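You operate a simulated robot arm through the tools that you are given. There is no shell and no other tool. Be economical: measure what you need, move in short steps, check, and stop when the job is done.

You run a simulated robot arm. Do the job below in one go: nothing can be reset, and whatever is moved stays where it is left.

TASK
Staple the pink sheaf and clip it to the orange folder with the red clip.
Fine: fingers out of the slot, then one staple, in the corner; stand the sheaf in the folder's slot; leave the other sheaves and the teal clip.

The check looks at the end state, three seconds after you hand in, the way a careful person would. Anything else that was tipped, shoved, dropped, spilled or broken makes it a failure.

THE ROBOT
A 7-joint arm with a two-finger parallel gripper, fixed in place. Base frame: the origin is at the foot of the arm, x ahead of it, y to its left, z up; the work surface is at about z = 730. Units: mm, rad, N and s.
With the tool pointing down near the work surface it reaches from about 280 to 680 mm from the base axis. Its first joint turns from -1.152 to 1.152 rad. Payload 1.57 kg.
Tool frame: the origin (TCP) lies between the finger pads and is the grasp point; the fingertips stand 30 mm ahead of it; z points along the fingers, y is the line along which they close. Largest opening 110 mm; finger width 24, thickness 12; the body of the gripper, 48 by 112 mm, starts 78 mm behind the TCP.
Orientation is that of the tool frame in the base frame, as a unit quaternion [w, x, y, z]. With the fingers straight down and closing along the base's y, the tool's x points along the base's -x, its y along +y and its z along -z.

THE INTERFACE
- The arm moves only by the tool play_rows. Its argument "series" is one flat list of numbers, 7 for each row, row after row: the shift along the tool's x, y, z in mm, then the turn, a rotation vector about the tool's x, y, z in rad, then the finger opening in mm, from 0 to 110. In form: [x, y, z, wx, wy, wz, claw, x, y, z, wx, wy, wz, claw, ...]. A call has 1 to 10 rows; each row shifts and turns the commanded pose from where the row before left it, along the tool's axes as they then stand. Each row takes 0.2 s and may step no farther than 50 mm and 0.15 rad from the row before; otherwise, or with a gripper value out of range, the whole call is refused. Where a pose cannot be reached the arm comes as near as it can. A force on the tool above 40 N (or 10 N above the force at the start of the call, whichever is more), or a blocked arm, ends the call early, and 0.2 s more pass. The fingers move at their own pace (about 108 mm/s each) and stop on an object; they squeeze with about 35 N. The grip force told is the motor's: it shows also when the fingers shut on nothing. Time passes only in rows, and 0.2 s behind the last, so rows that do not move let the fingers close. The reply holds the time, the measured pose of the TCP, the force on the tool along the base axes, the opening and the grip force, in the units named above and with some noise, with the torque about the TCP (base axes, N m) and any sound that the robot's microphone picked up.
- Cameras (640 x 400 px; columns grow to the right, rows downward): "scene" is fixed at [163.9, -394.8, 1396.2]; the picture's right is [0.78, -0.63, 0.00], its down [-0.40, -0.49, -0.78] and it looks along [0.49, 0.60, -0.63] (base axes); focal length 347 px, centre (320, 200). "wrist" rides on the gripper at [70, 16, -141] in the tool frame; the picture's right is [-0.23, 0.97, 0.00], its down [-0.85, -0.20, -0.48] and it looks along [-0.47, -0.11, 0.88] (tool axes); focal length 222 px, centre (320, 200). There is no depth. A picture from a camera that has moved, and an enlarged one, comes with that camera's place and axes in the base frame and with its lens.
- get_image(camera): a new picture of that camera. It takes no simulated time.
- inspect(camera, box): a new picture of the part [left, top, right, bottom] of that camera's present view, enlarged. It takes no simulated time.
- close_job(): hands the job in; it is judged then, once.

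Work in short steps. Places have to be worked out from the pictures, the camera data and where the tool is seen: move nearer, look again, correct. Check each grasp and each placing, and mend what went wrong. You have 120 turns and 76 pictures in all, those below and enlarged ones among them. Open the gripper and draw the arm clear of the work before you hand the job in, unless the task says otherwise; then end with one line.

The tools are called after "Call:" as a command line: name --argument value ..., lists and objects as JSON in quotes. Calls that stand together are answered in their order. play_rows: Moves the arm, as the interface text tells. Its arguments: {"type":"object","properties":{"series":{"type":"array","items":{"type":"number"}}},"required":["series"]} The other tools are called the same way: get_image (camera) takes a picture; inspect (camera, box) takes an enlarged picture of a part of a camera's view; close_job () hands the job in.

At the start:

```text
clock: 0.0
ee_pos: [435.2, 72.8, 1110.2]
tcp_rot: [0.001, 0.0, 1.0, 0.0]
contact_force: [-0.5, 0.3, 0.5]
ft_torque: [0.02, 0.0, 0.01]
opening: 110.2
gripper_force: 0.1
```

scene: 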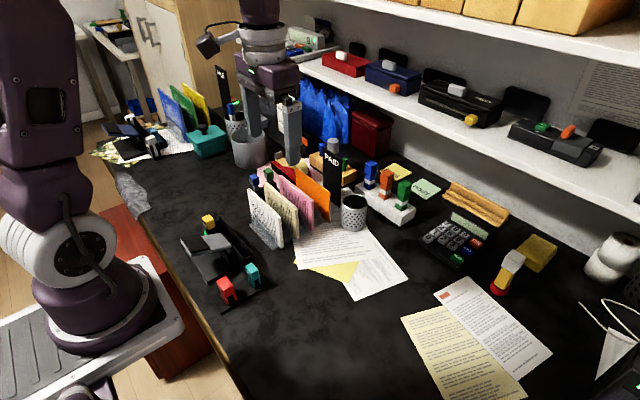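
wrist: 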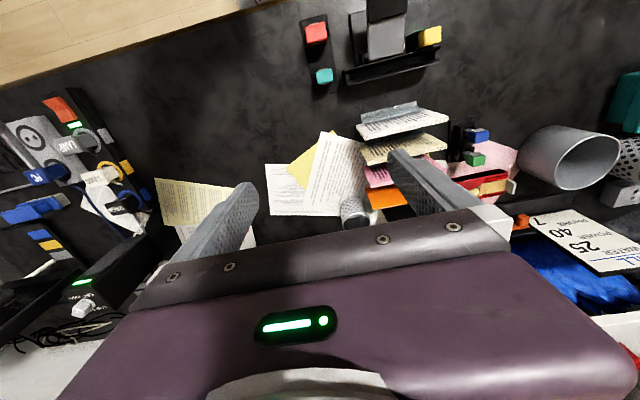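

I look closer at the work area first.

Call:
inspect --camera "scene" --box '[160, 140, 360, 310]'

Call:
inspect --camera "wrist" --box '[270, 0, 530, 230]'

```text
2.35 times, centred on (260, 225) of scene
camera zoom: at [163.9, -394.8, 1396.2], right [0.78, -0.63, 0.0], down [-0.4, -0.49, -0.78], along [0.49, 0.6, -0.63], focal length 817 px, centre (461, 141)
```

zoom: 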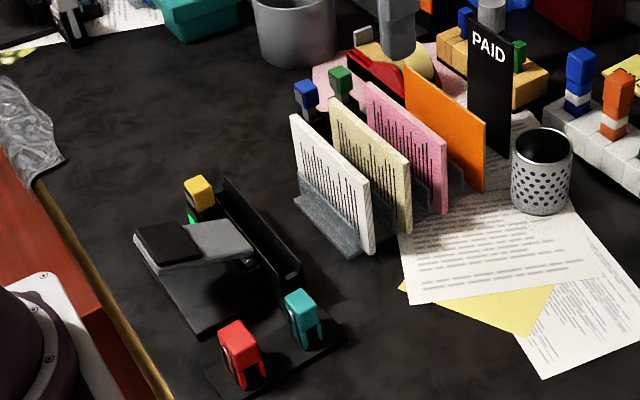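

```text
1.74 times, centred on (400, 115) of wrist
camera zoom: at [364.4, 89.0, 1251.3], right [0.23, 0.97, 0.0], down [0.85, -0.2, 0.48], along [0.47, -0.11, -0.88], focal length 386 px, centre (181, 348)
```

zoom: 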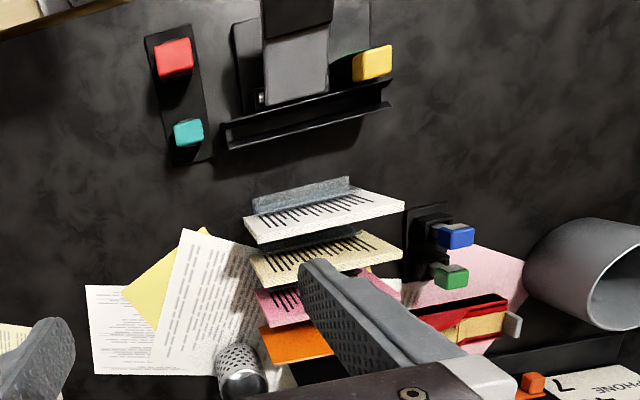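

Sheaves stand in a sorter around (590, 230); the stapler station is near (320, 230) and the clips near (300–366, 100). I move over the stapler and look again.

Call:
play_rows --series '[4, 20, 40, 0, 0, 0, 110, 4, 20, 40, 0, 0, 0, 110, 4, 20, 40, 0, 0, 0, 110, 4, 20, 30, 0, 0, 0, 110]'

Call:
get_image --camera "wrist"

Call:
inspect --camera "wrist" --box '[160, 0, 480, 200]'

```text
clock: 1.0
ee_pos: [418.5, 152.4, 958.3]
tcp_rot: [0.0, 0.0, 1.0, 0.0]
contact_force: [-0.2, -0.9, -0.4]
ft_torque: [0.01, 0.0, 0.0]
opening: 110.1
gripper_force: 0.0
```

```text
71 pictures are left
camera wrist: at [347.8, 169.4, 1099.2], right [0.23, 0.97, 0.0], down [0.86, -0.2, 0.48], along [0.47, -0.11, -0.88], focal length 222 px, centre (320, 200)
```

wrist: 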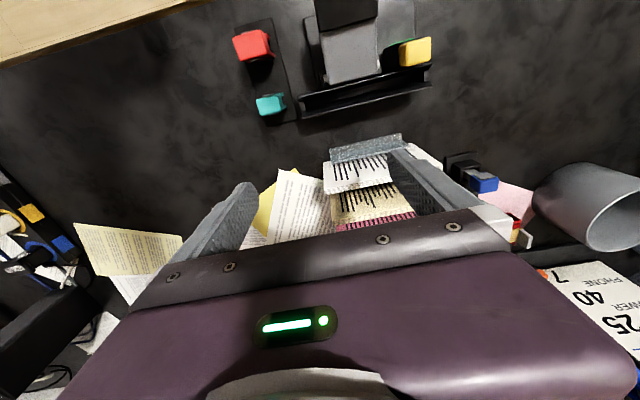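

```text
2.00 times, centred on (320, 100) of wrist
camera zoom: at [347.8, 169.4, 1099.2], right [0.23, 0.97, 0.0], down [0.86, -0.2, 0.48], along [0.47, -0.11, -0.88], focal length 444 px, centre (320, 400)
```

zoom: 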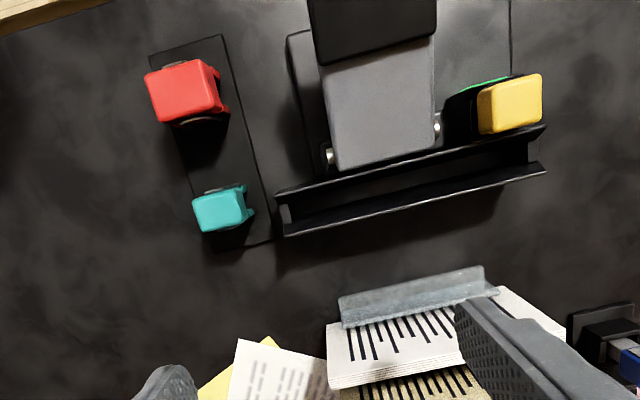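

I enlarge the stapler in the fixed camera and the sorter.

Call:
inspect --camera "scene" --box '[175, 205, 275, 310]'

Call:
inspect --camera "scene" --box '[240, 155, 350, 255]'

```text
3.81 times, centred on (225, 258) of scene
camera zoom: at [163.9, -394.8, 1396.2], right [0.78, -0.63, 0.0], down [-0.4, -0.49, -0.78], along [0.49, 0.6, -0.63], focal length 1323 px, centre (682, -19)
```

zoom: 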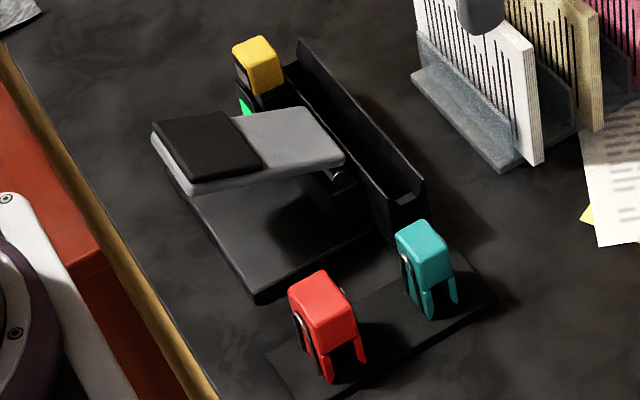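

```text
4.00 times, centred on (295, 205) of scene
camera zoom: at [163.9, -394.8, 1396.2], right [0.78, -0.63, 0.0], down [-0.4, -0.49, -0.78], along [0.49, 0.6, -0.63], focal length 1389 px, centre (420, 180)
```

zoom: 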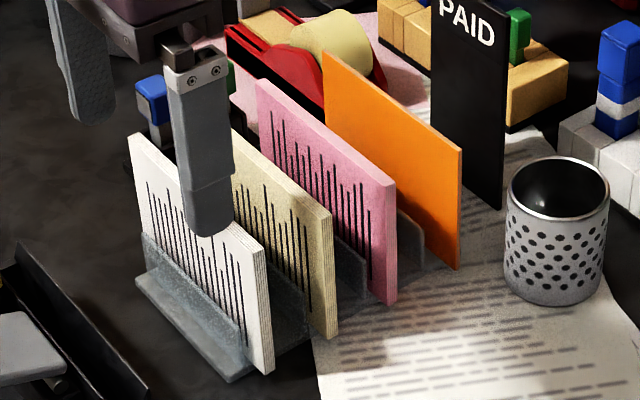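

The gray lever might be a hole punch (two silver pins) and the yellow-capped thing with a green light the stapler head. I look tighter at both.

Call:
inspect --camera "scene" --box '[195, 205, 245, 240]'

Call:
inspect --camera "wrist" --box '[290, 0, 450, 130]'

```text
11.43 times, centred on (220, 222) of scene
camera zoom: at [163.9, -394.8, 1396.2], right [0.78, -0.63, 0.0], down [-0.4, -0.49, -0.78], along [0.49, 0.6, -0.63], focal length 3968 px, centre (1463, -57)
```

zoom: 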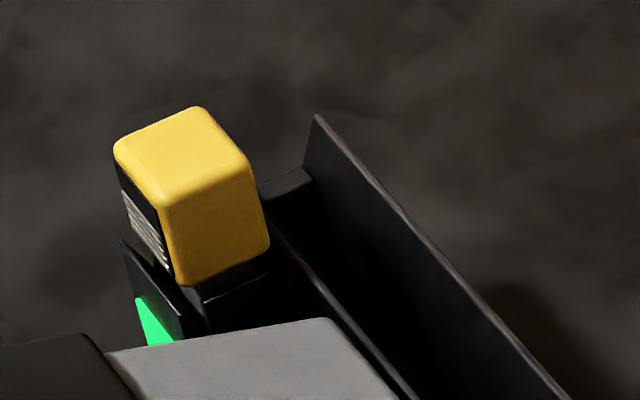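

```text
3.08 times, centred on (370, 65) of wrist
camera zoom: at [347.8, 169.4, 1099.2], right [0.23, 0.97, 0.0], down [0.86, -0.2, 0.48], along [0.47, -0.11, -0.88], focal length 684 px, centre (166, 615)
```

zoom: 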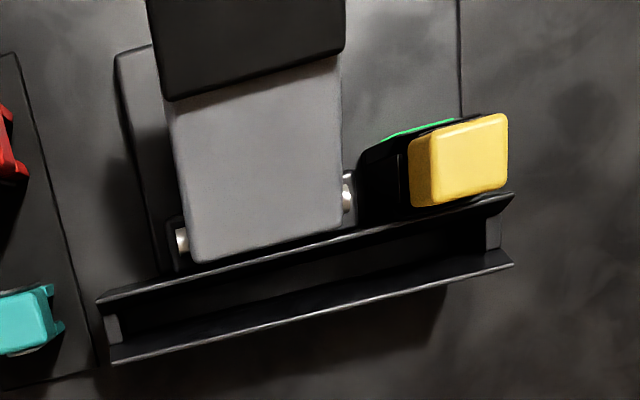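

The yellow-topped head sits at the +y end of a trough that has an end stop. I rotate the tool 90° (needed anyway to grip the sheaf) so the camera looks toward -y, for a view from the other side.

Call:
play_rows --series '[0, 0, 0, 0, 0, 0.1428, 60, 0, 0, 0, 0, 0, 0.1428, 60, 0, 0, 0, 0, 0, 0.1428, 60, 0, 0, 0, 0, 0, 0.1428, 60, 0, 0, 0, 0, 0, 0.1428, 60, 0, 0, 0, 0, 0, 0.1428, 60, 0, 0, 0, 0, 0, 0.1428, 60, 0, 0, 0, 0, 0, 0.1428, 60, 0, 0, 0, 0, 0, 0.1428, 60, 0, 0, 0, 0, 0, 0.1428, 60]'

Call:
play_rows --series '[0, 0, 0, 0, 0, 0.1428, 60, 0, 0, 0, 0, 0, 0, 60]'

Call:
get_image --camera "wrist"

```text
clock: 3.2
ee_pos: [418.8, 154.1, 960.8]
tcp_rot: [-0.001, 0.655, 0.755, -0.001]
contact_force: [-0.8, 0.0, 0.0]
ft_torque: [0.02, 0.01, 0.01]
opening: 60.1
gripper_force: 0.1
```

```text
clock: 3.8
ee_pos: [419.2, 151.7, 960.2]
tcp_rot: [0.001, 0.708, 0.707, 0.0]
contact_force: [-0.9, 0.6, 0.2]
ft_torque: [0.0, 0.03, 0.02]
opening: 60.1
gripper_force: 0.0
```

```text
65 pictures are left
camera wrist: at [434.8, 222.1, 1100.9], right [0.97, -0.23, 0.0], down [-0.2, -0.85, 0.48], along [-0.11, -0.47, -0.88], focal length 222 px, centre (320, 200)
```

wrist: 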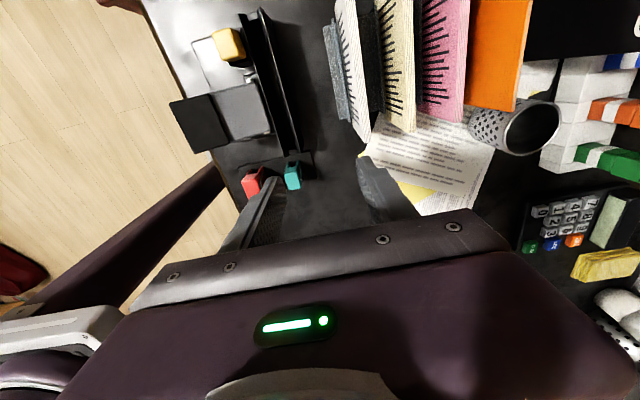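

Now shift to +y and lower to look at the yellow head from its far side.

Call:
play_rows --series '[45, -12, 0, 0, 0, 0, 60, 45, -12, 0, 0, 0, 0, 60, 45, -12, 20, 0, 0, 0, 60, 25, -10, 40, 0, 0, 0, 60]'

Call:
get_image --camera "wrist"

```text
refused: row 3 steps farther than a row can; nothing moved
```

```text
64 pictures are left
camera wrist: at [434.8, 222.1, 1100.9], right [0.97, -0.23, 0.0], down [-0.2, -0.85, 0.48], along [-0.11, -0.47, -0.88], focal length 222 px, centre (320, 200)
```

wrist: 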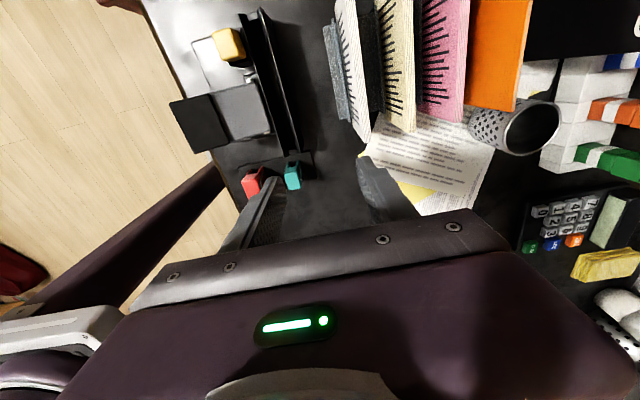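

The row was too long; I split it into smaller ones.

Call:
play_rows --series '[40, -10, 0, 0, 0, 0, 60, 40, -10, 0, 0, 0, 0, 60, 40, -10, 20, 0, 0, 0, 60, 20, -10, 40, 0, 0, 0, 60, 0, 0, 0, 0, 0, 0, 60]'

Call:
get_image --camera "wrist"

```text
clock: 5.0
ee_pos: [379.4, 292.8, 897.4]
tcp_rot: [0.0, 0.707, 0.707, 0.0]
contact_force: [-1.0, 0.6, 0.7]
ft_torque: [0.04, 0.02, -0.01]
opening: 60.1
gripper_force: 0.1
```

```text
63 pictures are left
camera wrist: at [394.7, 362.0, 1039.2], right [0.97, -0.23, 0.0], down [-0.2, -0.86, 0.48], along [-0.11, -0.47, -0.88], focal length 222 px, centre (320, 200)
```

wrist: 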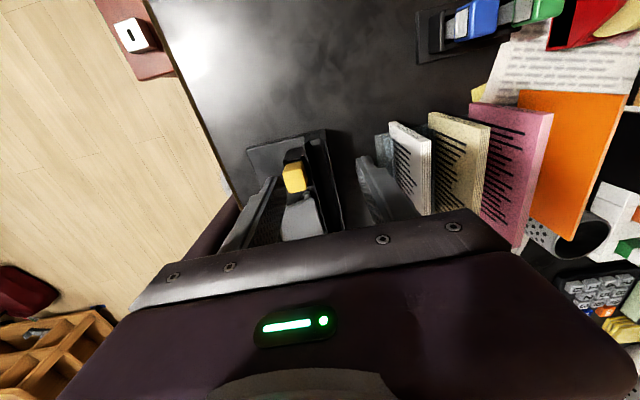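

Call:
inspect --camera "wrist" --box '[235, 120, 355, 220]'

Call:
inspect --camera "wrist" --box '[340, 70, 560, 220]'

```text
4.00 times, centred on (295, 170) of wrist
camera zoom: at [394.7, 362.0, 1039.2], right [0.97, -0.23, 0.0], down [-0.2, -0.86, 0.48], along [-0.11, -0.47, -0.88], focal length 888 px, centre (420, 320)
```

zoom: 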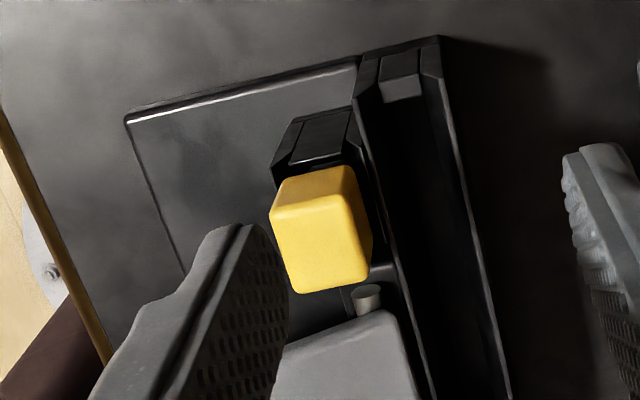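

```text
2.67 times, centred on (450, 145) of wrist
camera zoom: at [394.7, 362.0, 1039.2], right [0.97, -0.23, 0.0], down [-0.2, -0.86, 0.48], along [-0.11, -0.47, -0.88], focal length 592 px, centre (-27, 347)
```

zoom: 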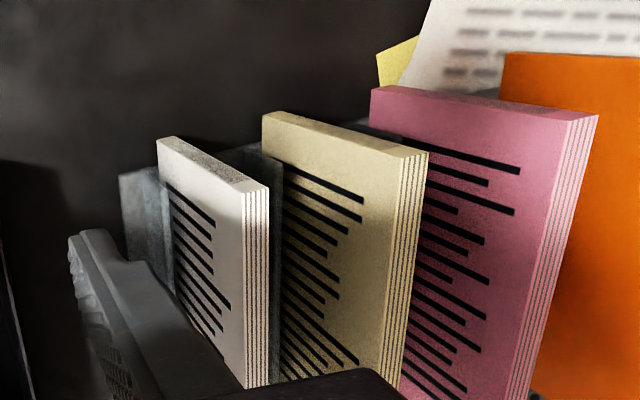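

I want the rear of the yellow head with its green part; I move to lower x and farther +y, fingers open.

Call:
play_rows --series '[20, -40, 0, 0, 0, 0, 110, 25, -35, 0, 0, 0, 0, 110, 20, 0, 10, 0, 0, 0, 110, 0, 0, 0, 0, 0, 0, 110]'

Call:
inspect --camera "wrist" --box '[240, 60, 440, 210]'

```text
clock: 6.0
ee_pos: [305.4, 357.2, 890.2]
tcp_rot: [0.001, 0.707, 0.707, 0.0]
contact_force: [-0.4, -0.8, -0.6]
ft_torque: [0.0, 0.02, 0.01]
opening: 110.1
gripper_force: 0.0
```

```text
2.67 times, centred on (340, 135) of wrist
camera zoom: at [320.1, 427.0, 1031.4], right [0.97, -0.23, 0.0], down [-0.2, -0.86, 0.48], along [-0.11, -0.47, -0.88], focal length 592 px, centre (267, 373)
```

zoom: 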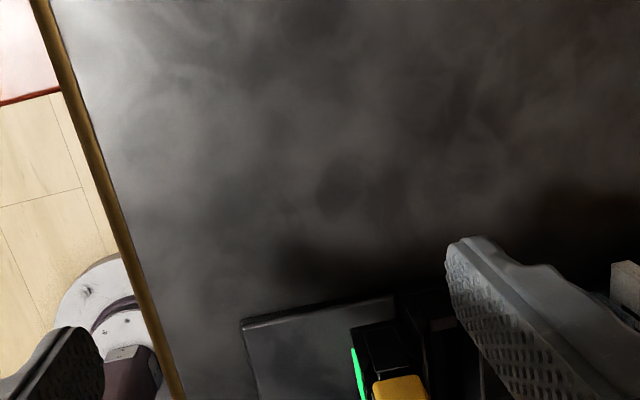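

Too far; come back 50 mm in y and up a little.

Call:
play_rows --series '[-30, 0, -25, 0, 0, 0, 110, -30, 0, -25, 0, 0, 0, 110, 0, 0, 0, 0, 0, 0, 110]'

Call:
inspect --camera "wrist" --box '[260, 70, 440, 230]'

```text
clock: 6.8
ee_pos: [303.5, 297.6, 940.9]
tcp_rot: [-0.001, 0.707, 0.707, 0.0]
contact_force: [-0.2, 0.5, -0.3]
ft_torque: [0.02, 0.01, 0.03]
opening: 109.9
gripper_force: 0.0
```

```text
2.50 times, centred on (350, 150) of wrist
camera zoom: at [320.0, 367.4, 1081.2], right [0.97, -0.23, 0.0], down [-0.2, -0.86, 0.48], along [-0.11, -0.47, -0.88], focal length 555 px, centre (245, 325)
```

zoom: 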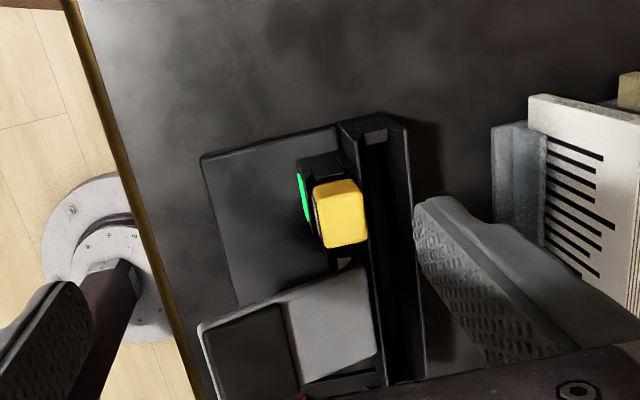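

The yellow head (top near (348, 275, 815)) sits by the trough's stopped +y end, i.e. at the sheaf's corner; the gray lever with two pins is a punch. So: stand the pink sheaf in the trough against the +y stop, let go, press yellow once. First I measure the pink sheaf from above.

Call:
play_rows --series '[-14, 40, -4, 0, 0, 0, 46, -14, 40, -4, 0, 0, 0, 46, -14, 40, -4, 0, 0, 0, 46, -14, 40, -4, 0, 0, 0, 46, -12, 36, -4, 0, 0, 0, 46, 0, 0, 0, 0, 0, 0, 46]'

Call:
get_image --camera "wrist"

```text
clock: 8.2
ee_pos: [501.1, 228.0, 960.3]
tcp_rot: [0.0, 0.707, 0.707, -0.001]
contact_force: [-0.2, -1.0, 0.1]
ft_torque: [-0.02, 0.01, 0.0]
opening: 46.1
gripper_force: 0.2
```

```text
58 pictures are left
camera wrist: at [516.6, 298.1, 1100.9], right [0.97, -0.23, 0.0], down [-0.2, -0.86, 0.48], along [-0.11, -0.47, -0.88], focal length 222 px, centre (320, 200)
```

wrist: 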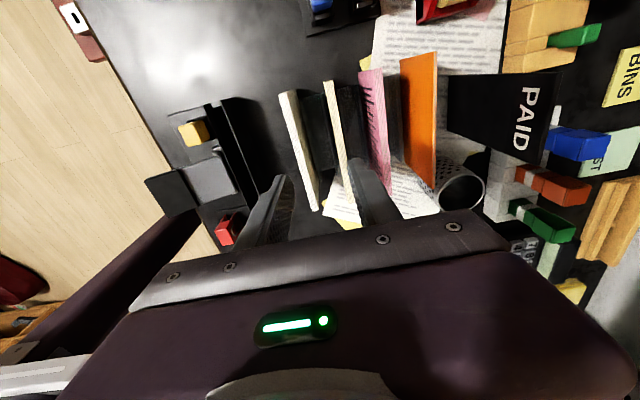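

Call:
inspect --camera "wrist" --box '[270, 40, 450, 220]'

```text
2.22 times, centred on (360, 130) of wrist
camera zoom: at [516.6, 298.1, 1100.9], right [0.97, -0.23, 0.0], down [-0.2, -0.86, 0.48], along [-0.11, -0.47, -0.88], focal length 494 px, centre (231, 356)
```

zoom: 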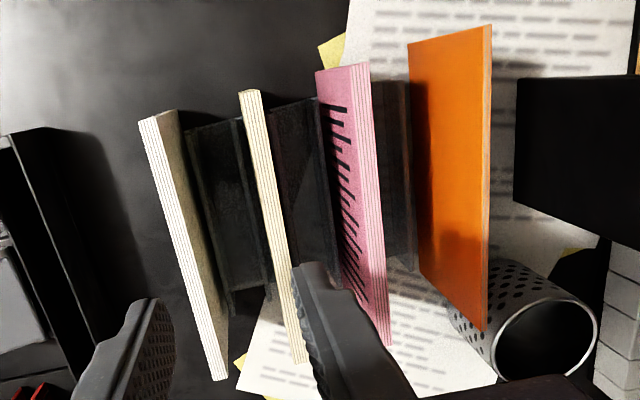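

Triangulating gives the pink top edge at x≈575, y 143–293, z≈838, about 10 mm thick; neighbours 50 mm off. I move above it and check before descending.

Call:
play_rows --series '[-5, 37, 0, 0, 0, 0, 46, -5, 37, 0, 0, 0, 0, 46, 0, 0, 40, 0, 0, 0, 46, 0, 0, 30, 0, 0, 0, 46, 0, 0, 0, 0, 0, 0, 46]'

Call:
get_image --camera "wrist"

Call:
inspect --camera "scene" --box '[240, 130, 370, 250]'

```text
clock: 9.4
ee_pos: [573.8, 219.5, 890.3]
tcp_rot: [0.0, 0.707, 0.707, 0.0]
contact_force: [0.5, 0.5, 0.0]
ft_torque: [0.01, 0.01, -0.06]
opening: 46.2
gripper_force: 0.0
```

```text
56 pictures are left
camera wrist: at [589.8, 289.6, 1030.5], right [0.97, -0.23, 0.0], down [-0.2, -0.86, 0.48], along [-0.11, -0.47, -0.88], focal length 222 px, centre (320, 200)
```

wrist: 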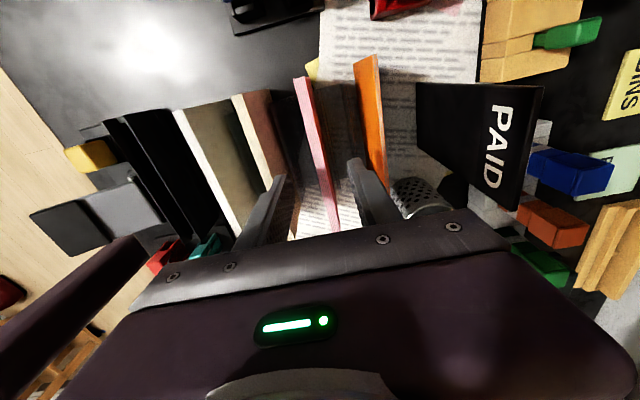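

```text
3.33 times, centred on (305, 190) of scene
camera zoom: at [163.9, -394.8, 1396.2], right [0.78, -0.63, 0.0], down [-0.4, -0.49, -0.78], along [0.49, 0.6, -0.63], focal length 1157 px, centre (370, 233)
```

zoom: 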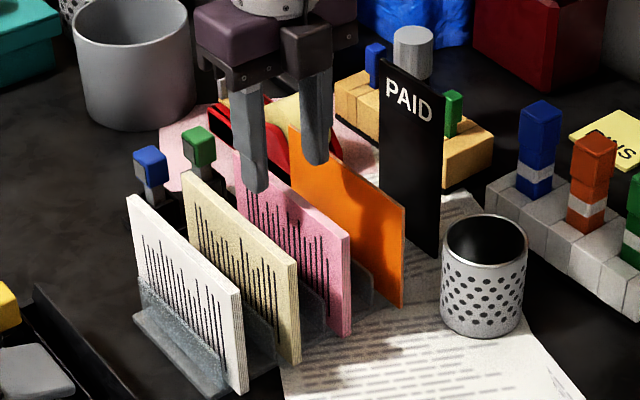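

Pink lies midway between the fingers. Descend to TCP z≈824.

Call:
play_rows --series '[0, 0, 25, 0, 0, 0, 46, 0, 0, 25, 0, 0, 0, 46, 0, 0, 16, 0, 0, 0, 46, 0, 0, 0, 0, 0, 0, 46]'

Call:
inspect --camera "scene" --box '[240, 130, 370, 250]'

```text
clock: 10.4
ee_pos: [574.6, 220.0, 822.7]
tcp_rot: [0.0, 0.706, 0.708, 0.0]
contact_force: [-0.2, -0.6, -0.3]
ft_torque: [0.0, -0.02, -0.01]
opening: 46.0
gripper_force: 0.0
```

```text
3.33 times, centred on (305, 190) of scene
camera zoom: at [163.9, -394.8, 1396.2], right [0.78, -0.63, 0.0], down [-0.4, -0.49, -0.78], along [0.49, 0.6, -0.63], focal length 1157 px, centre (370, 233)
```

zoom: 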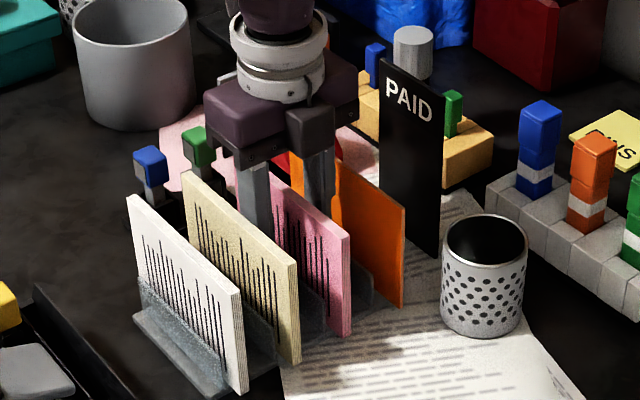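

Fingers straddle the pink sheaf cleanly; close.

Call:
play_rows --series '[0, 0, 0, 0, 0, 0, 20, 0, 0, 0, 0, 0, 0, 4, 0, 0, 0, 0, 0, 0, 4]'

```text
clock: 11.2
ee_pos: [574.2, 219.1, 822.0]
tcp_rot: [0.0, 0.707, 0.707, 0.0]
contact_force: [0.7, -1.0, -0.1]
ft_torque: [0.07, 0.01, -0.04]
opening: 8.5
gripper_force: 27.0
```

Gripped at 8.5 mm. Lift straight up 120 mm.

Call:
play_rows --series '[0, 0, -10, 0, 0, 0, 4, 0, 0, -25, 0, 0, 0, 4, 0, 0, -30, 0, 0, 0, 4, 0, 0, -30, 0, 0, 0, 4, 0, 0, -30, 0, 0, 0, 4, 0, 0, 0, 0, 0, 0, 4]'

Call:
get_image --camera "scene"

Call:
get_image --camera "wrist"

```text
clock: 12.6
ee_pos: [572.7, 220.0, 948.3]
tcp_rot: [0.001, 0.707, 0.707, 0.001]
contact_force: [-0.8, 0.6, 0.1]
ft_torque: [-0.01, -0.01, -0.02]
opening: 8.6
gripper_force: 27.6
```

```text
53 pictures are left
```

scene: 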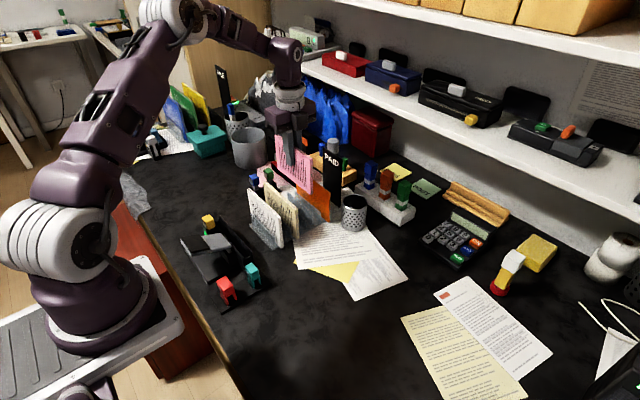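

```text
52 pictures are left
camera wrist: at [589.1, 289.2, 1089.9], right [0.97, -0.23, 0.0], down [-0.2, -0.86, 0.48], along [-0.11, -0.47, -0.88], focal length 222 px, centre (320, 200)
```

wrist: 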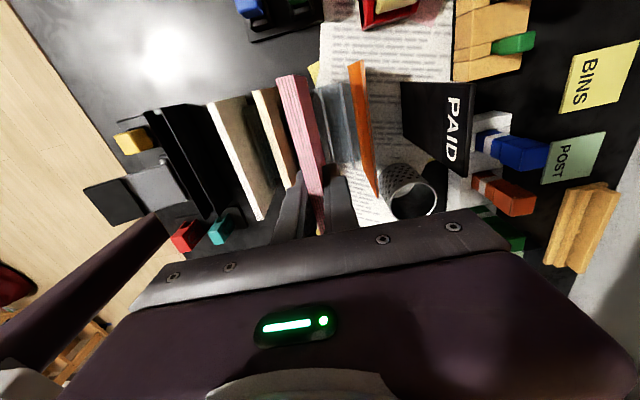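

The sheaf is held squarely. The trough interior is about x 364–385, y 141–296, walls up to ~z 780–788. I carry the sheaf over it at height.

Call:
play_rows --series '[0, 0, -25, 0, 0, 0, 4, 0, -40, 0, 0, 0, 0, 4, 0, -40, 0, 0, 0, 0, 4, 0, -40, 0, 0, 0, 0, 4, 0, -40, 0, 0, 0, 0, 4, 0, -38.5, 0, 0, 0, 0, 4, 0, 0, 0, 0, 0, 0, 4]'

Call:
play_rows --series '[0, 0, 30, 0, 0, 0, 4, 0, 0, 30, 0, 0, 0, 4, 0, 0, 20, 0, 0, 0, 4, 0, 0, 0, 0, 0, 0, 4]'

Call:
inspect --camera "scene" --box '[170, 170, 290, 310]'

Call:
get_image --camera "wrist"

```text
clock: 14.2
ee_pos: [374.6, 219.6, 976.1]
tcp_rot: [0.0, 0.707, 0.707, 0.0]
contact_force: [0.5, 0.4, -1.6]
ft_torque: [0.02, -0.02, 0.01]
opening: 8.3
gripper_force: 27.7
```

```text
clock: 15.2
ee_pos: [374.6, 219.8, 893.8]
tcp_rot: [0.0, 0.707, 0.707, 0.0]
contact_force: [-0.8, 0.0, -1.1]
ft_torque: [0.0, 0.03, 0.04]
opening: 8.6
gripper_force: 27.5
```

```text
2.86 times, centred on (230, 240) of scene
camera zoom: at [163.9, -394.8, 1396.2], right [0.78, -0.63, 0.0], down [-0.4, -0.49, -0.78], along [0.49, 0.6, -0.63], focal length 992 px, centre (577, 86)
```

zoom: 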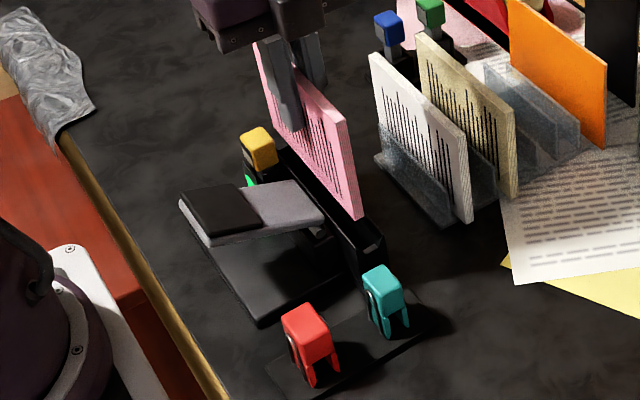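

```text
50 pictures are left
camera wrist: at [390.2, 289.8, 1035.1], right [0.97, -0.23, 0.0], down [-0.2, -0.86, 0.48], along [-0.11, -0.47, -0.88], focal length 222 px, centre (320, 200)
```

wrist: 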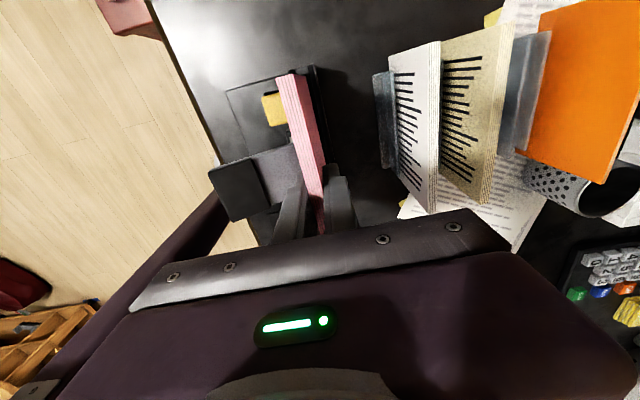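

I enlarge both ends to judge the fit along y.

Call:
inspect --camera "scene" --box '[215, 205, 265, 275]'

Call:
inspect --camera "wrist" --box '[250, 55, 340, 145]'

```text
5.71 times, centred on (240, 240) of scene
camera zoom: at [163.9, -394.8, 1396.2], right [0.78, -0.63, 0.0], down [-0.4, -0.49, -0.78], along [0.49, 0.6, -0.63], focal length 1984 px, centre (777, -29)
```

zoom: 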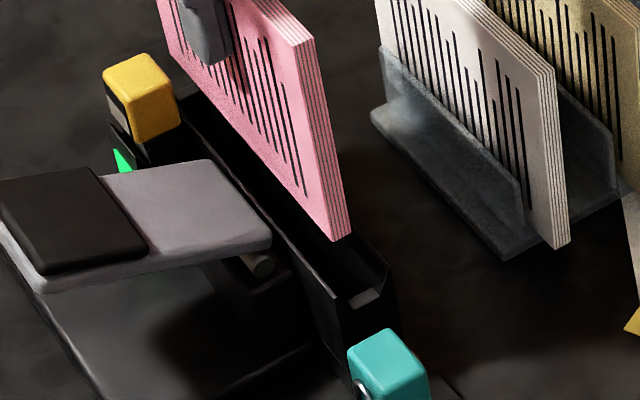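

```text
4.44 times, centred on (295, 100) of wrist
camera zoom: at [390.2, 289.8, 1035.1], right [0.97, -0.23, 0.0], down [-0.2, -0.86, 0.48], along [-0.11, -0.47, -0.88], focal length 987 px, centre (431, 644)
```

zoom: 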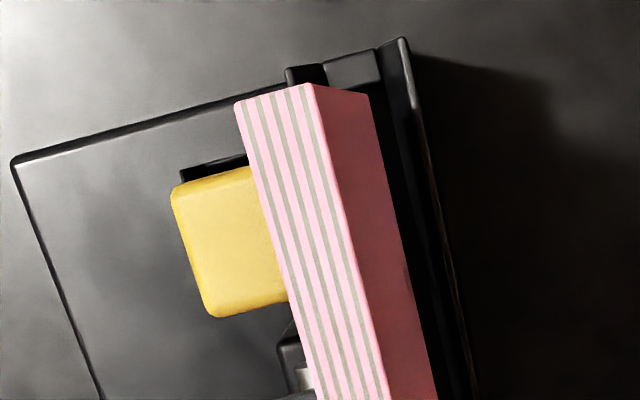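

The sheaf's +y end is at ≈294.5 with the stop at ≈297.7, and x is centred within the walls. I lower it in steps.

Call:
play_rows --series '[0, -0.7, 15, 0, 0, 0, 4, 0, 0, 15, 0, 0, 0, 4, 0, 0, 12, 0, 0, 0, 4, 0, 0, 10, 0, 0, 0, 4, 0, 0, 8, 0, 0, 0, 4, 0, 0, 0, 0, 0, 0, 4]'

Call:
inspect --camera "scene" --box '[195, 190, 275, 280]'

```text
clock: 16.6
ee_pos: [374.6, 218.0, 833.3]
tcp_rot: [0.0, 0.707, 0.707, 0.0]
contact_force: [1.0, 0.1, -1.4]
ft_torque: [-0.01, 0.02, -0.03]
opening: 8.6
gripper_force: 26.8
```

```text
4.44 times, centred on (235, 235) of scene
camera zoom: at [163.9, -394.8, 1396.2], right [0.78, -0.63, 0.0], down [-0.4, -0.49, -0.78], along [0.49, 0.6, -0.63], focal length 1543 px, centre (698, 44)
```

zoom: 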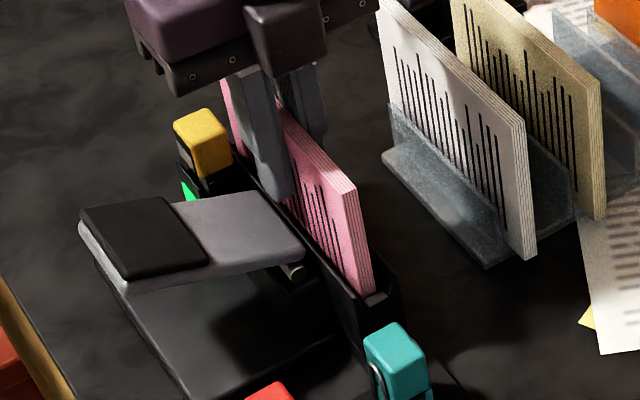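

It is entering between walls and stops. Continue in small steps until contact.

Call:
play_rows --series '[0, 0, 3, 0, 0, 0, 4, 0, 0, 3, 0, 0, 0, 4, 0, 0, 2, 0, 0, 0, 4, 0, 0, 0, 0, 0, 0, 4]'

```text
clock: 17.4
ee_pos: [374.0, 219.1, 825.9]
tcp_rot: [0.0, 0.707, 0.708, 0.002]
contact_force: [-2.3, -1.3, 9.4]
ft_torque: [0.14, 0.17, 0.02]
opening: 8.8
gripper_force: 27.6
stopped in row 4: the force on the tool passed its limit at 45 N (the readings are from after the stop); the commanded pose is now the measured one
```

Bottomed out at z≈826. I ease up 1 mm and nudge it toward the +y stop, then release slightly.

Call:
play_rows --series '[0, 0, -1, 0, 0, 0, 4, 1, 0, 0, 0, 0, 0, 4, 1, 0, 0, 0, 0, 0, 4, 1, 0, 0, 0, 0, 0, 4]'

Call:
inspect --camera "wrist" --box '[250, 55, 340, 145]'

```text
clock: 18.4
ee_pos: [375.2, 223.4, 827.1]
tcp_rot: [0.0, 0.708, 0.706, 0.001]
contact_force: [0.5, -0.2, -1.0]
ft_torque: [-0.02, -0.03, -0.01]
opening: 8.2
gripper_force: 27.0
```

```text
4.44 times, centred on (295, 100) of wrist
camera zoom: at [390.5, 291.8, 969.4], right [0.97, -0.23, 0.0], down [-0.2, -0.86, 0.48], along [-0.11, -0.46, -0.88], focal length 987 px, centre (431, 644)
```

zoom: 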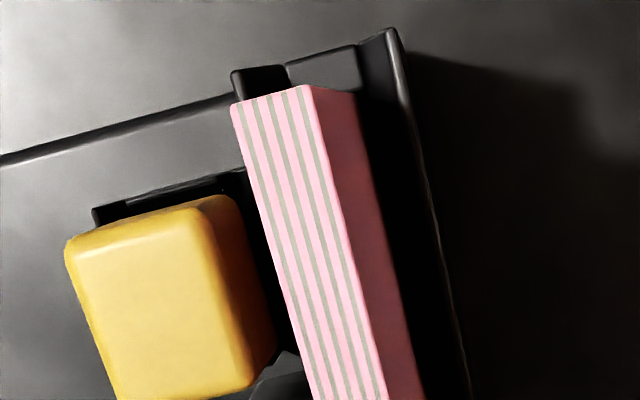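

Nearly at the stop. One more mm, then open a little and withdraw upward.

Call:
play_rows --series '[1, 0, 0.5, 0, 0, 0, 4, 0, 0, 0, 0, 0, 0, 10, 0, 0, 0, 0, 0, 0, 15, 0, 0, 0, 0, 0, 0, 15]'

Call:
play_rows --series '[0, 0, -10, 0, 0, 0, 15, 0, 0, -20, 0, 0, 0, 15, 0, 0, -30, 0, 0, 0, 15, 0, 0, -30, 0, 0, 0, 15, 0, 0, 0, 0, 0, 0, 15]'

Call:
inspect --camera "scene" --box '[195, 190, 275, 280]'

Call:
get_image --camera "wrist"

```text
clock: 19.4
ee_pos: [375.4, 224.4, 827.6]
tcp_rot: [0.002, 0.707, 0.707, 0.001]
contact_force: [4.0, 0.8, 2.7]
ft_torque: [0.0, -0.06, -0.02]
opening: 11.2
gripper_force: 0.1
```

```text
clock: 20.6
ee_pos: [375.4, 223.7, 918.9]
tcp_rot: [0.001, 0.707, 0.708, 0.0]
contact_force: [0.0, -0.3, 0.5]
ft_torque: [-0.02, 0.02, 0.01]
opening: 14.8
gripper_force: 0.1
```

```text
4.44 times, centred on (235, 235) of scene
camera zoom: at [163.9, -394.8, 1396.2], right [0.78, -0.63, 0.0], down [-0.4, -0.49, -0.78], along [0.49, 0.6, -0.63], focal length 1543 px, centre (698, 44)
```

zoom: 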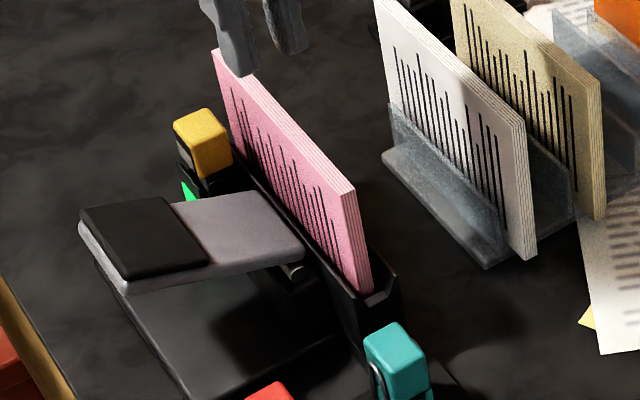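

```text
44 pictures are left
camera wrist: at [391.5, 293.6, 1060.3], right [0.97, -0.23, 0.0], down [-0.2, -0.86, 0.48], along [-0.11, -0.46, -0.88], focal length 222 px, centre (320, 200)
```

wrist: 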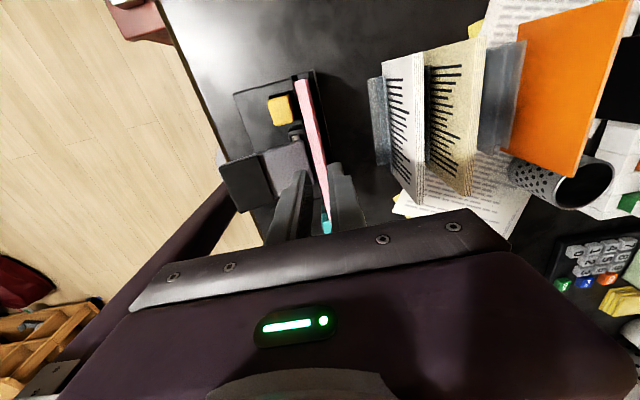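

The sheaf stands free against the stop. Now with closed fingers I go over the yellow button (≈(344, 275), top ≈ 815).

Call:
play_rows --series '[26, -16, 0, 0, 0, 0, 0, 25.5, -15.5, 0, 0, 0, 0, 0, 0, 0, 30, 0, 0, 0, 0, 0, 0, 20, 0, 0, 0, 0, 0, 0, 0, 0, 0, 0, 0]'

Call:
inspect --camera "scene" --box '[185, 180, 265, 270]'

Call:
inspect --camera "wrist" --box '[230, 80, 410, 240]'

```text
clock: 21.9
ee_pos: [344.6, 275.0, 866.0]
tcp_rot: [0.0, 0.707, 0.707, 0.001]
contact_force: [0.3, -0.3, 0.4]
ft_torque: [0.02, -0.01, -0.01]
opening: 0.1
gripper_force: 20.9
```

```text
4.44 times, centred on (225, 225) of scene
camera zoom: at [163.9, -394.8, 1396.2], right [0.78, -0.63, 0.0], down [-0.4, -0.49, -0.78], along [0.49, 0.6, -0.63], focal length 1543 px, centre (742, 89)
```

zoom: 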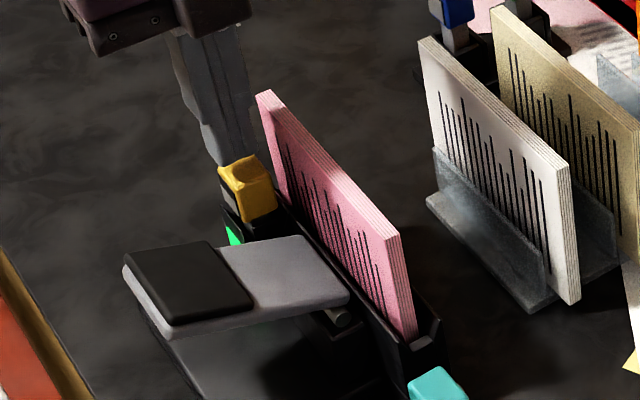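

```text
2.50 times, centred on (320, 160) of wrist
camera zoom: at [360.2, 343.8, 1007.4], right [0.97, -0.23, 0.0], down [-0.2, -0.86, 0.48], along [-0.11, -0.46, -0.88], focal length 555 px, centre (320, 300)
```

zoom: 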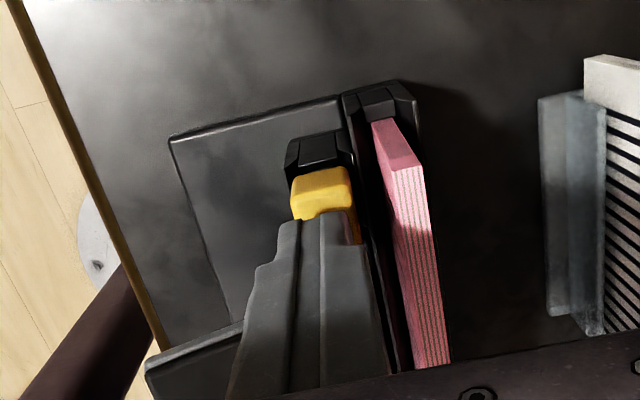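

Aligned over the yellow cap. Press down gently, watching force and sound.

Call:
play_rows --series '[0, 0, 5, 0, 0, 0, 0, 0, 0, 5, 0, 0, 0, 0, 0, 0, 4, 0, 0, 0, 0, 0, 0, 3, 0, 0, 0, 0, 0, 0, 2, 0, 0, 0, 0]'

```text
clock: 22.8
ee_pos: [344.4, 275.7, 854.1]
tcp_rot: [0.001, 0.706, 0.708, 0.004]
contact_force: [-2.1, -2.6, 17.7]
ft_torque: [-0.25, 0.07, -0.02]
opening: 0.1
gripper_force: 21.0
stopped in row 4: the force on the tool passed its limit at 50 N (the readings are from after the stop); the commanded pose is now the measured one
```

Contact at tip z≈824, no click yet. Press on with 1 mm rows.

Call:
play_rows --series '[0, 0, 1, 0, 0, 0, 0, 0, 0, 1, 0, 0, 0, 0, 0, 0, 1, 0, 0, 0, 0, 0, 0, 1, 0, 0, 0, 0]'

Call:
inspect --camera "scene" --box '[185, 180, 265, 270]'

```text
clock: 23.4
ee_pos: [345.7, 276.8, 853.2]
tcp_rot: [-0.001, 0.707, 0.708, 0.004]
contact_force: [-2.4, -3.1, 16.6]
ft_torque: [-0.24, 0.11, -0.02]
opening: 0.2
gripper_force: 21.4
stopped in row 2: the force on the tool passed its limit at 45 N (the readings are from after the stop); the commanded pose is now the measured one
```

```text
4.44 times, centred on (225, 225) of scene
camera zoom: at [163.6, -395.0, 1396.2], right [0.78, -0.63, 0.0], down [-0.4, -0.49, -0.78], along [0.49, 0.6, -0.63], focal length 1543 px, centre (742, 89)
```

zoom: 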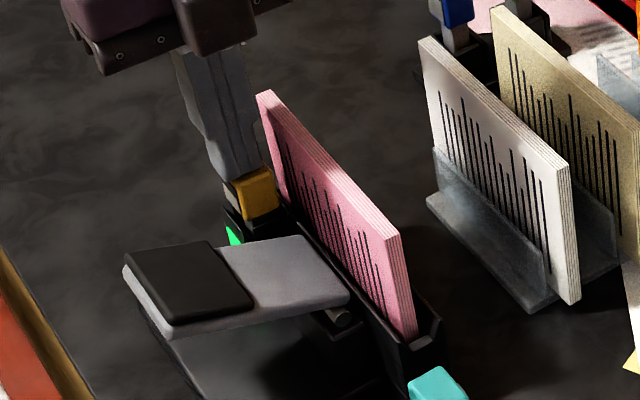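

The cap does not yield downward under 45 N, so it is probably not a plain push-down button. I lift off and turn the camera to study it from the -x side before trying anything else.

Call:
play_rows --series '[0, 0, -30, 0, 0, 0, 0, 0, 0, -40, 0, 0, -0.13, 0, 0, 0, -10, 0, 0, -0.14, 30, 0, 0, 0, 0, 0, -0.14, 60, 0, 0, 0, 0, 0, -0.14, 60, 0, 0, 0, 0, 0, -0.14, 60, 0, 0, 0, 0, 0, -0.14, 60, 0, 0, 0, 0, 0, -0.14, 60, 0, 0, 0, 0, 0, -0.14, 60, 0, 0, 0, 0, 0, -0.14, 60]'

Call:
play_rows --series '[0, 0, 0, 0, 0, -0.14, 60, 0, 0, 0, 0, 0, -0.14, 60, -20, 0, 0, 0, -0.13, -0.04, 60, -20, 0, 0, 0, -0.13, 0, 60, -15, 0, 0, 0, -0.13, 0, 60, 0, 0, 0, 0, -0.13, 0, 60, 0, 0, 0, 0, -0.13, 0, 60, 0, 0, 0, 0, -0.13, 0, 60, 0, 0, 0, 0, 0, 0, 60]'

Call:
get_image --camera "wrist"

```text
clock: 25.6
ee_pos: [344.2, 275.6, 931.8]
tcp_rot: [0.002, 0.159, 0.987, 0.003]
contact_force: [0.0, -0.2, -0.1]
ft_torque: [0.03, 0.0, -0.01]
opening: 60.3
gripper_force: 0.0
```

```text
clock: 27.6
ee_pos: [399.2, 275.2, 940.9]
tcp_rot: [0.359, 0.002, 0.933, -0.002]
contact_force: [-0.1, 0.0, 0.0]
ft_torque: [-0.01, 0.0, 0.01]
opening: 60.0
gripper_force: 0.0
out of reach, approached as far as the arm can: row 5
```

```text
40 pictures are left
camera wrist: at [252.2, 292.0, 998.2], right [0.17, 0.97, 0.15], down [0.31, -0.2, 0.93], along [0.93, -0.11, -0.34], focal length 222 px, centre (320, 200)
```

wrist: 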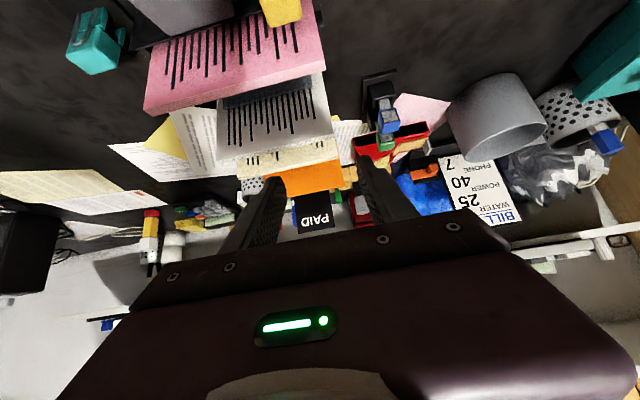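

Lower 60 mm and back 20 mm to see the head from the side.

Call:
play_rows --series '[18.3, 0, 10.4, 0, 0, 0, 60, 18.3, 0, 10.4, 0, 0, 0, 60, 18.3, 0, 10.4, 0, 0, 0, 60, 0, 0, 0, 0, 0, 0, 60]'

Call:
inspect --camera "wrist" --box '[170, 0, 370, 120]'

```text
clock: 28.6
ee_pos: [379.6, 274.3, 879.7]
tcp_rot: [0.36, 0.002, 0.933, -0.002]
contact_force: [0.0, -0.7, 0.1]
ft_torque: [0.02, 0.02, 0.0]
opening: 60.2
gripper_force: 0.0
```

```text
3.20 times, centred on (270, 60) of wrist
camera zoom: at [231.9, 291.8, 937.6], right [0.17, 0.97, 0.15], down [0.31, -0.2, 0.93], along [0.93, -0.11, -0.34], focal length 711 px, centre (480, 648)
```

zoom: 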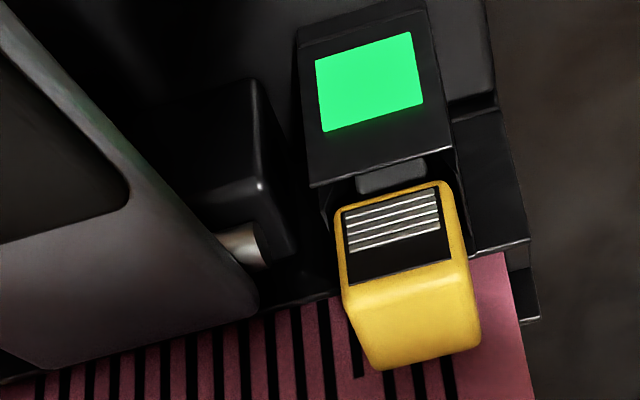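

Now it shows: a black box with a green display, and a yellow cap with a staple-like icon on a short neck above it. I shift toward -y to view the lever the same way.

Call:
play_rows --series '[0, -35, -10, 0, 0, 0, 60, 0, -35, -10, 0, 0, 0, 60, 0, 0, 0, 0, 0, 0, 60]'

Call:
inspect --camera "wrist" --box '[180, 0, 440, 150]'

```text
clock: 29.4
ee_pos: [385.2, 242.0, 885.8]
tcp_rot: [0.359, 0.001, 0.933, -0.003]
contact_force: [0.0, 0.0, 0.5]
ft_torque: [0.03, 0.03, -0.03]
opening: 60.0
gripper_force: 0.1
out of reach, approached as far as the arm can: row 1, 2
```

```text
2.46 times, centred on (310, 75) of wrist
camera zoom: at [238.5, 259.0, 943.6], right [0.17, 0.97, 0.15], down [0.31, -0.2, 0.93], along [0.93, -0.11, -0.34], focal length 547 px, centre (345, 508)
```

zoom: 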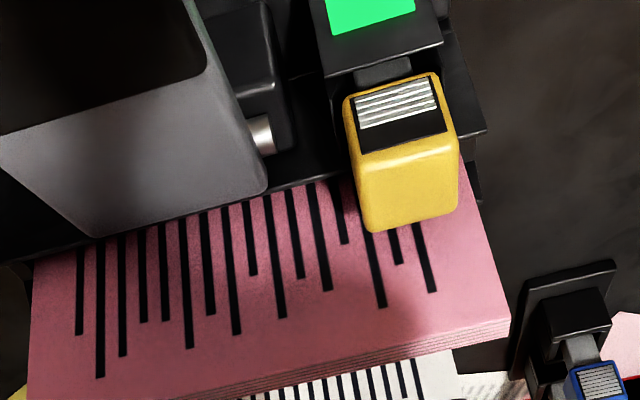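

The blue and green capped things behind the sorter look like the same kind of control; I compare them.

Call:
inspect --camera "scene" --box '[240, 155, 290, 195]'

Call:
inspect --camera "scene" --box '[195, 205, 245, 240]'

```text
10.00 times, centred on (265, 175) of scene
camera zoom: at [163.9, -394.8, 1396.2], right [0.78, -0.63, 0.0], down [-0.4, -0.49, -0.78], along [0.49, 0.6, -0.63], focal length 3472 px, centre (870, 450)
```

zoom: 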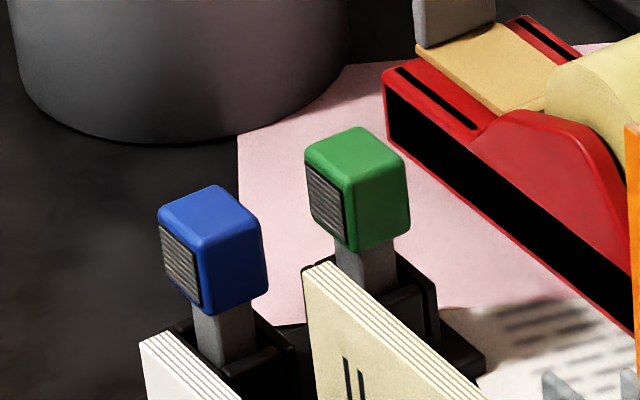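

```text
11.43 times, centred on (220, 222) of scene
camera zoom: at [163.9, -394.8, 1396.2], right [0.78, -0.63, 0.0], down [-0.4, -0.49, -0.78], along [0.49, 0.6, -0.63], focal length 3968 px, centre (1463, -57)
```

zoom: 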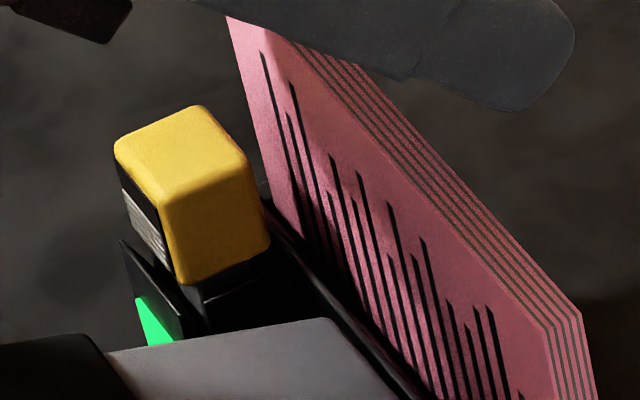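

The blue/green caps are plug-in cartridges in a dock, so yellow is the loaded staple cartridge (green light = ready), not a button; the gray lever with the black pad is the stapling lever. I right the tool and go above the pad (≈(288, 207, 825)).

Call:
play_rows --series '[0, 0, -30, 0, 0.12, 0, 0, 0, 0, -30, 0, 0.12, 0, 0, 0, 0, 0, 0, 0.12, 0, 0, 0, 0, 0, 0, 0.12, 0, 0, 0, 0, 0, 0, 0.12, 0, 0, 0, 0, 0, 0, 0.134, 0, 0, 0, 0, 0, 0, 0, 0, 0]'

```text
clock: 31.0
ee_pos: [351.2, 247.1, 929.8]
tcp_rot: [0.0, 0.002, 1.0, -0.001]
contact_force: [0.3, 0.3, 0.1]
ft_torque: [0.01, 0.01, 0.03]
opening: 0.0
gripper_force: 21.3
out of reach, approached as far as the arm can: row 1
```

Upright again. Move above the pad and check.

Call:
play_rows --series '[33, -20, 0, 0, 0, 0, 0, 32, -20, 0, 0, 0, 0, 0, 0, 0, 30, 0, 0, 0, 0, 0, 0, 25, 0, 0, 0, 0, 0, 0, 0, 0, 0, 0, 0]'

Call:
inspect --camera "scene" --box '[170, 180, 260, 280]'

Call:
get_image --camera "wrist"

```text
clock: 32.2
ee_pos: [286.1, 205.9, 874.2]
tcp_rot: [0.001, 0.003, 1.0, -0.002]
contact_force: [0.4, 0.1, 0.1]
ft_torque: [-0.04, -0.03, 0.02]
opening: 0.0
gripper_force: 21.5
```

```text
4.00 times, centred on (215, 230) of scene
camera zoom: at [163.9, -394.8, 1396.2], right [0.78, -0.63, 0.0], down [-0.4, -0.49, -0.78], along [0.49, 0.6, -0.63], focal length 1389 px, centre (740, 80)
```

zoom: 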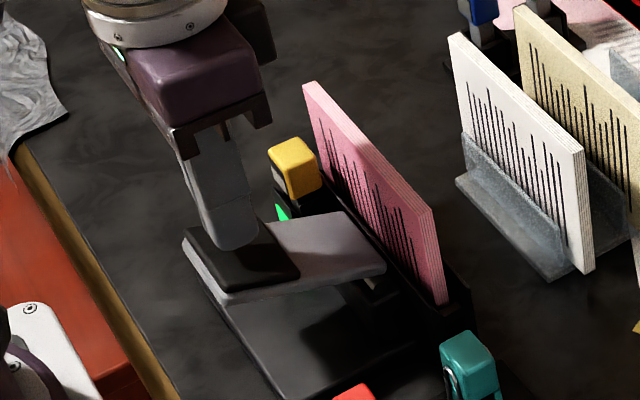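

```text
34 pictures are left
camera wrist: at [216.3, 222.3, 1015.3], right [0.23, 0.97, 0.0], down [0.85, -0.2, 0.48], along [0.47, -0.11, -0.88], focal length 222 px, centre (320, 200)
```

wrist: 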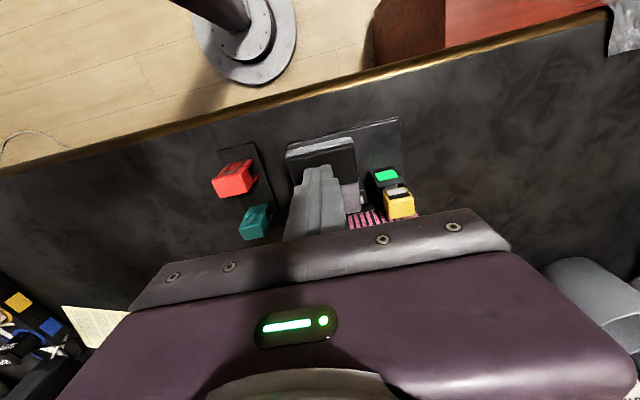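

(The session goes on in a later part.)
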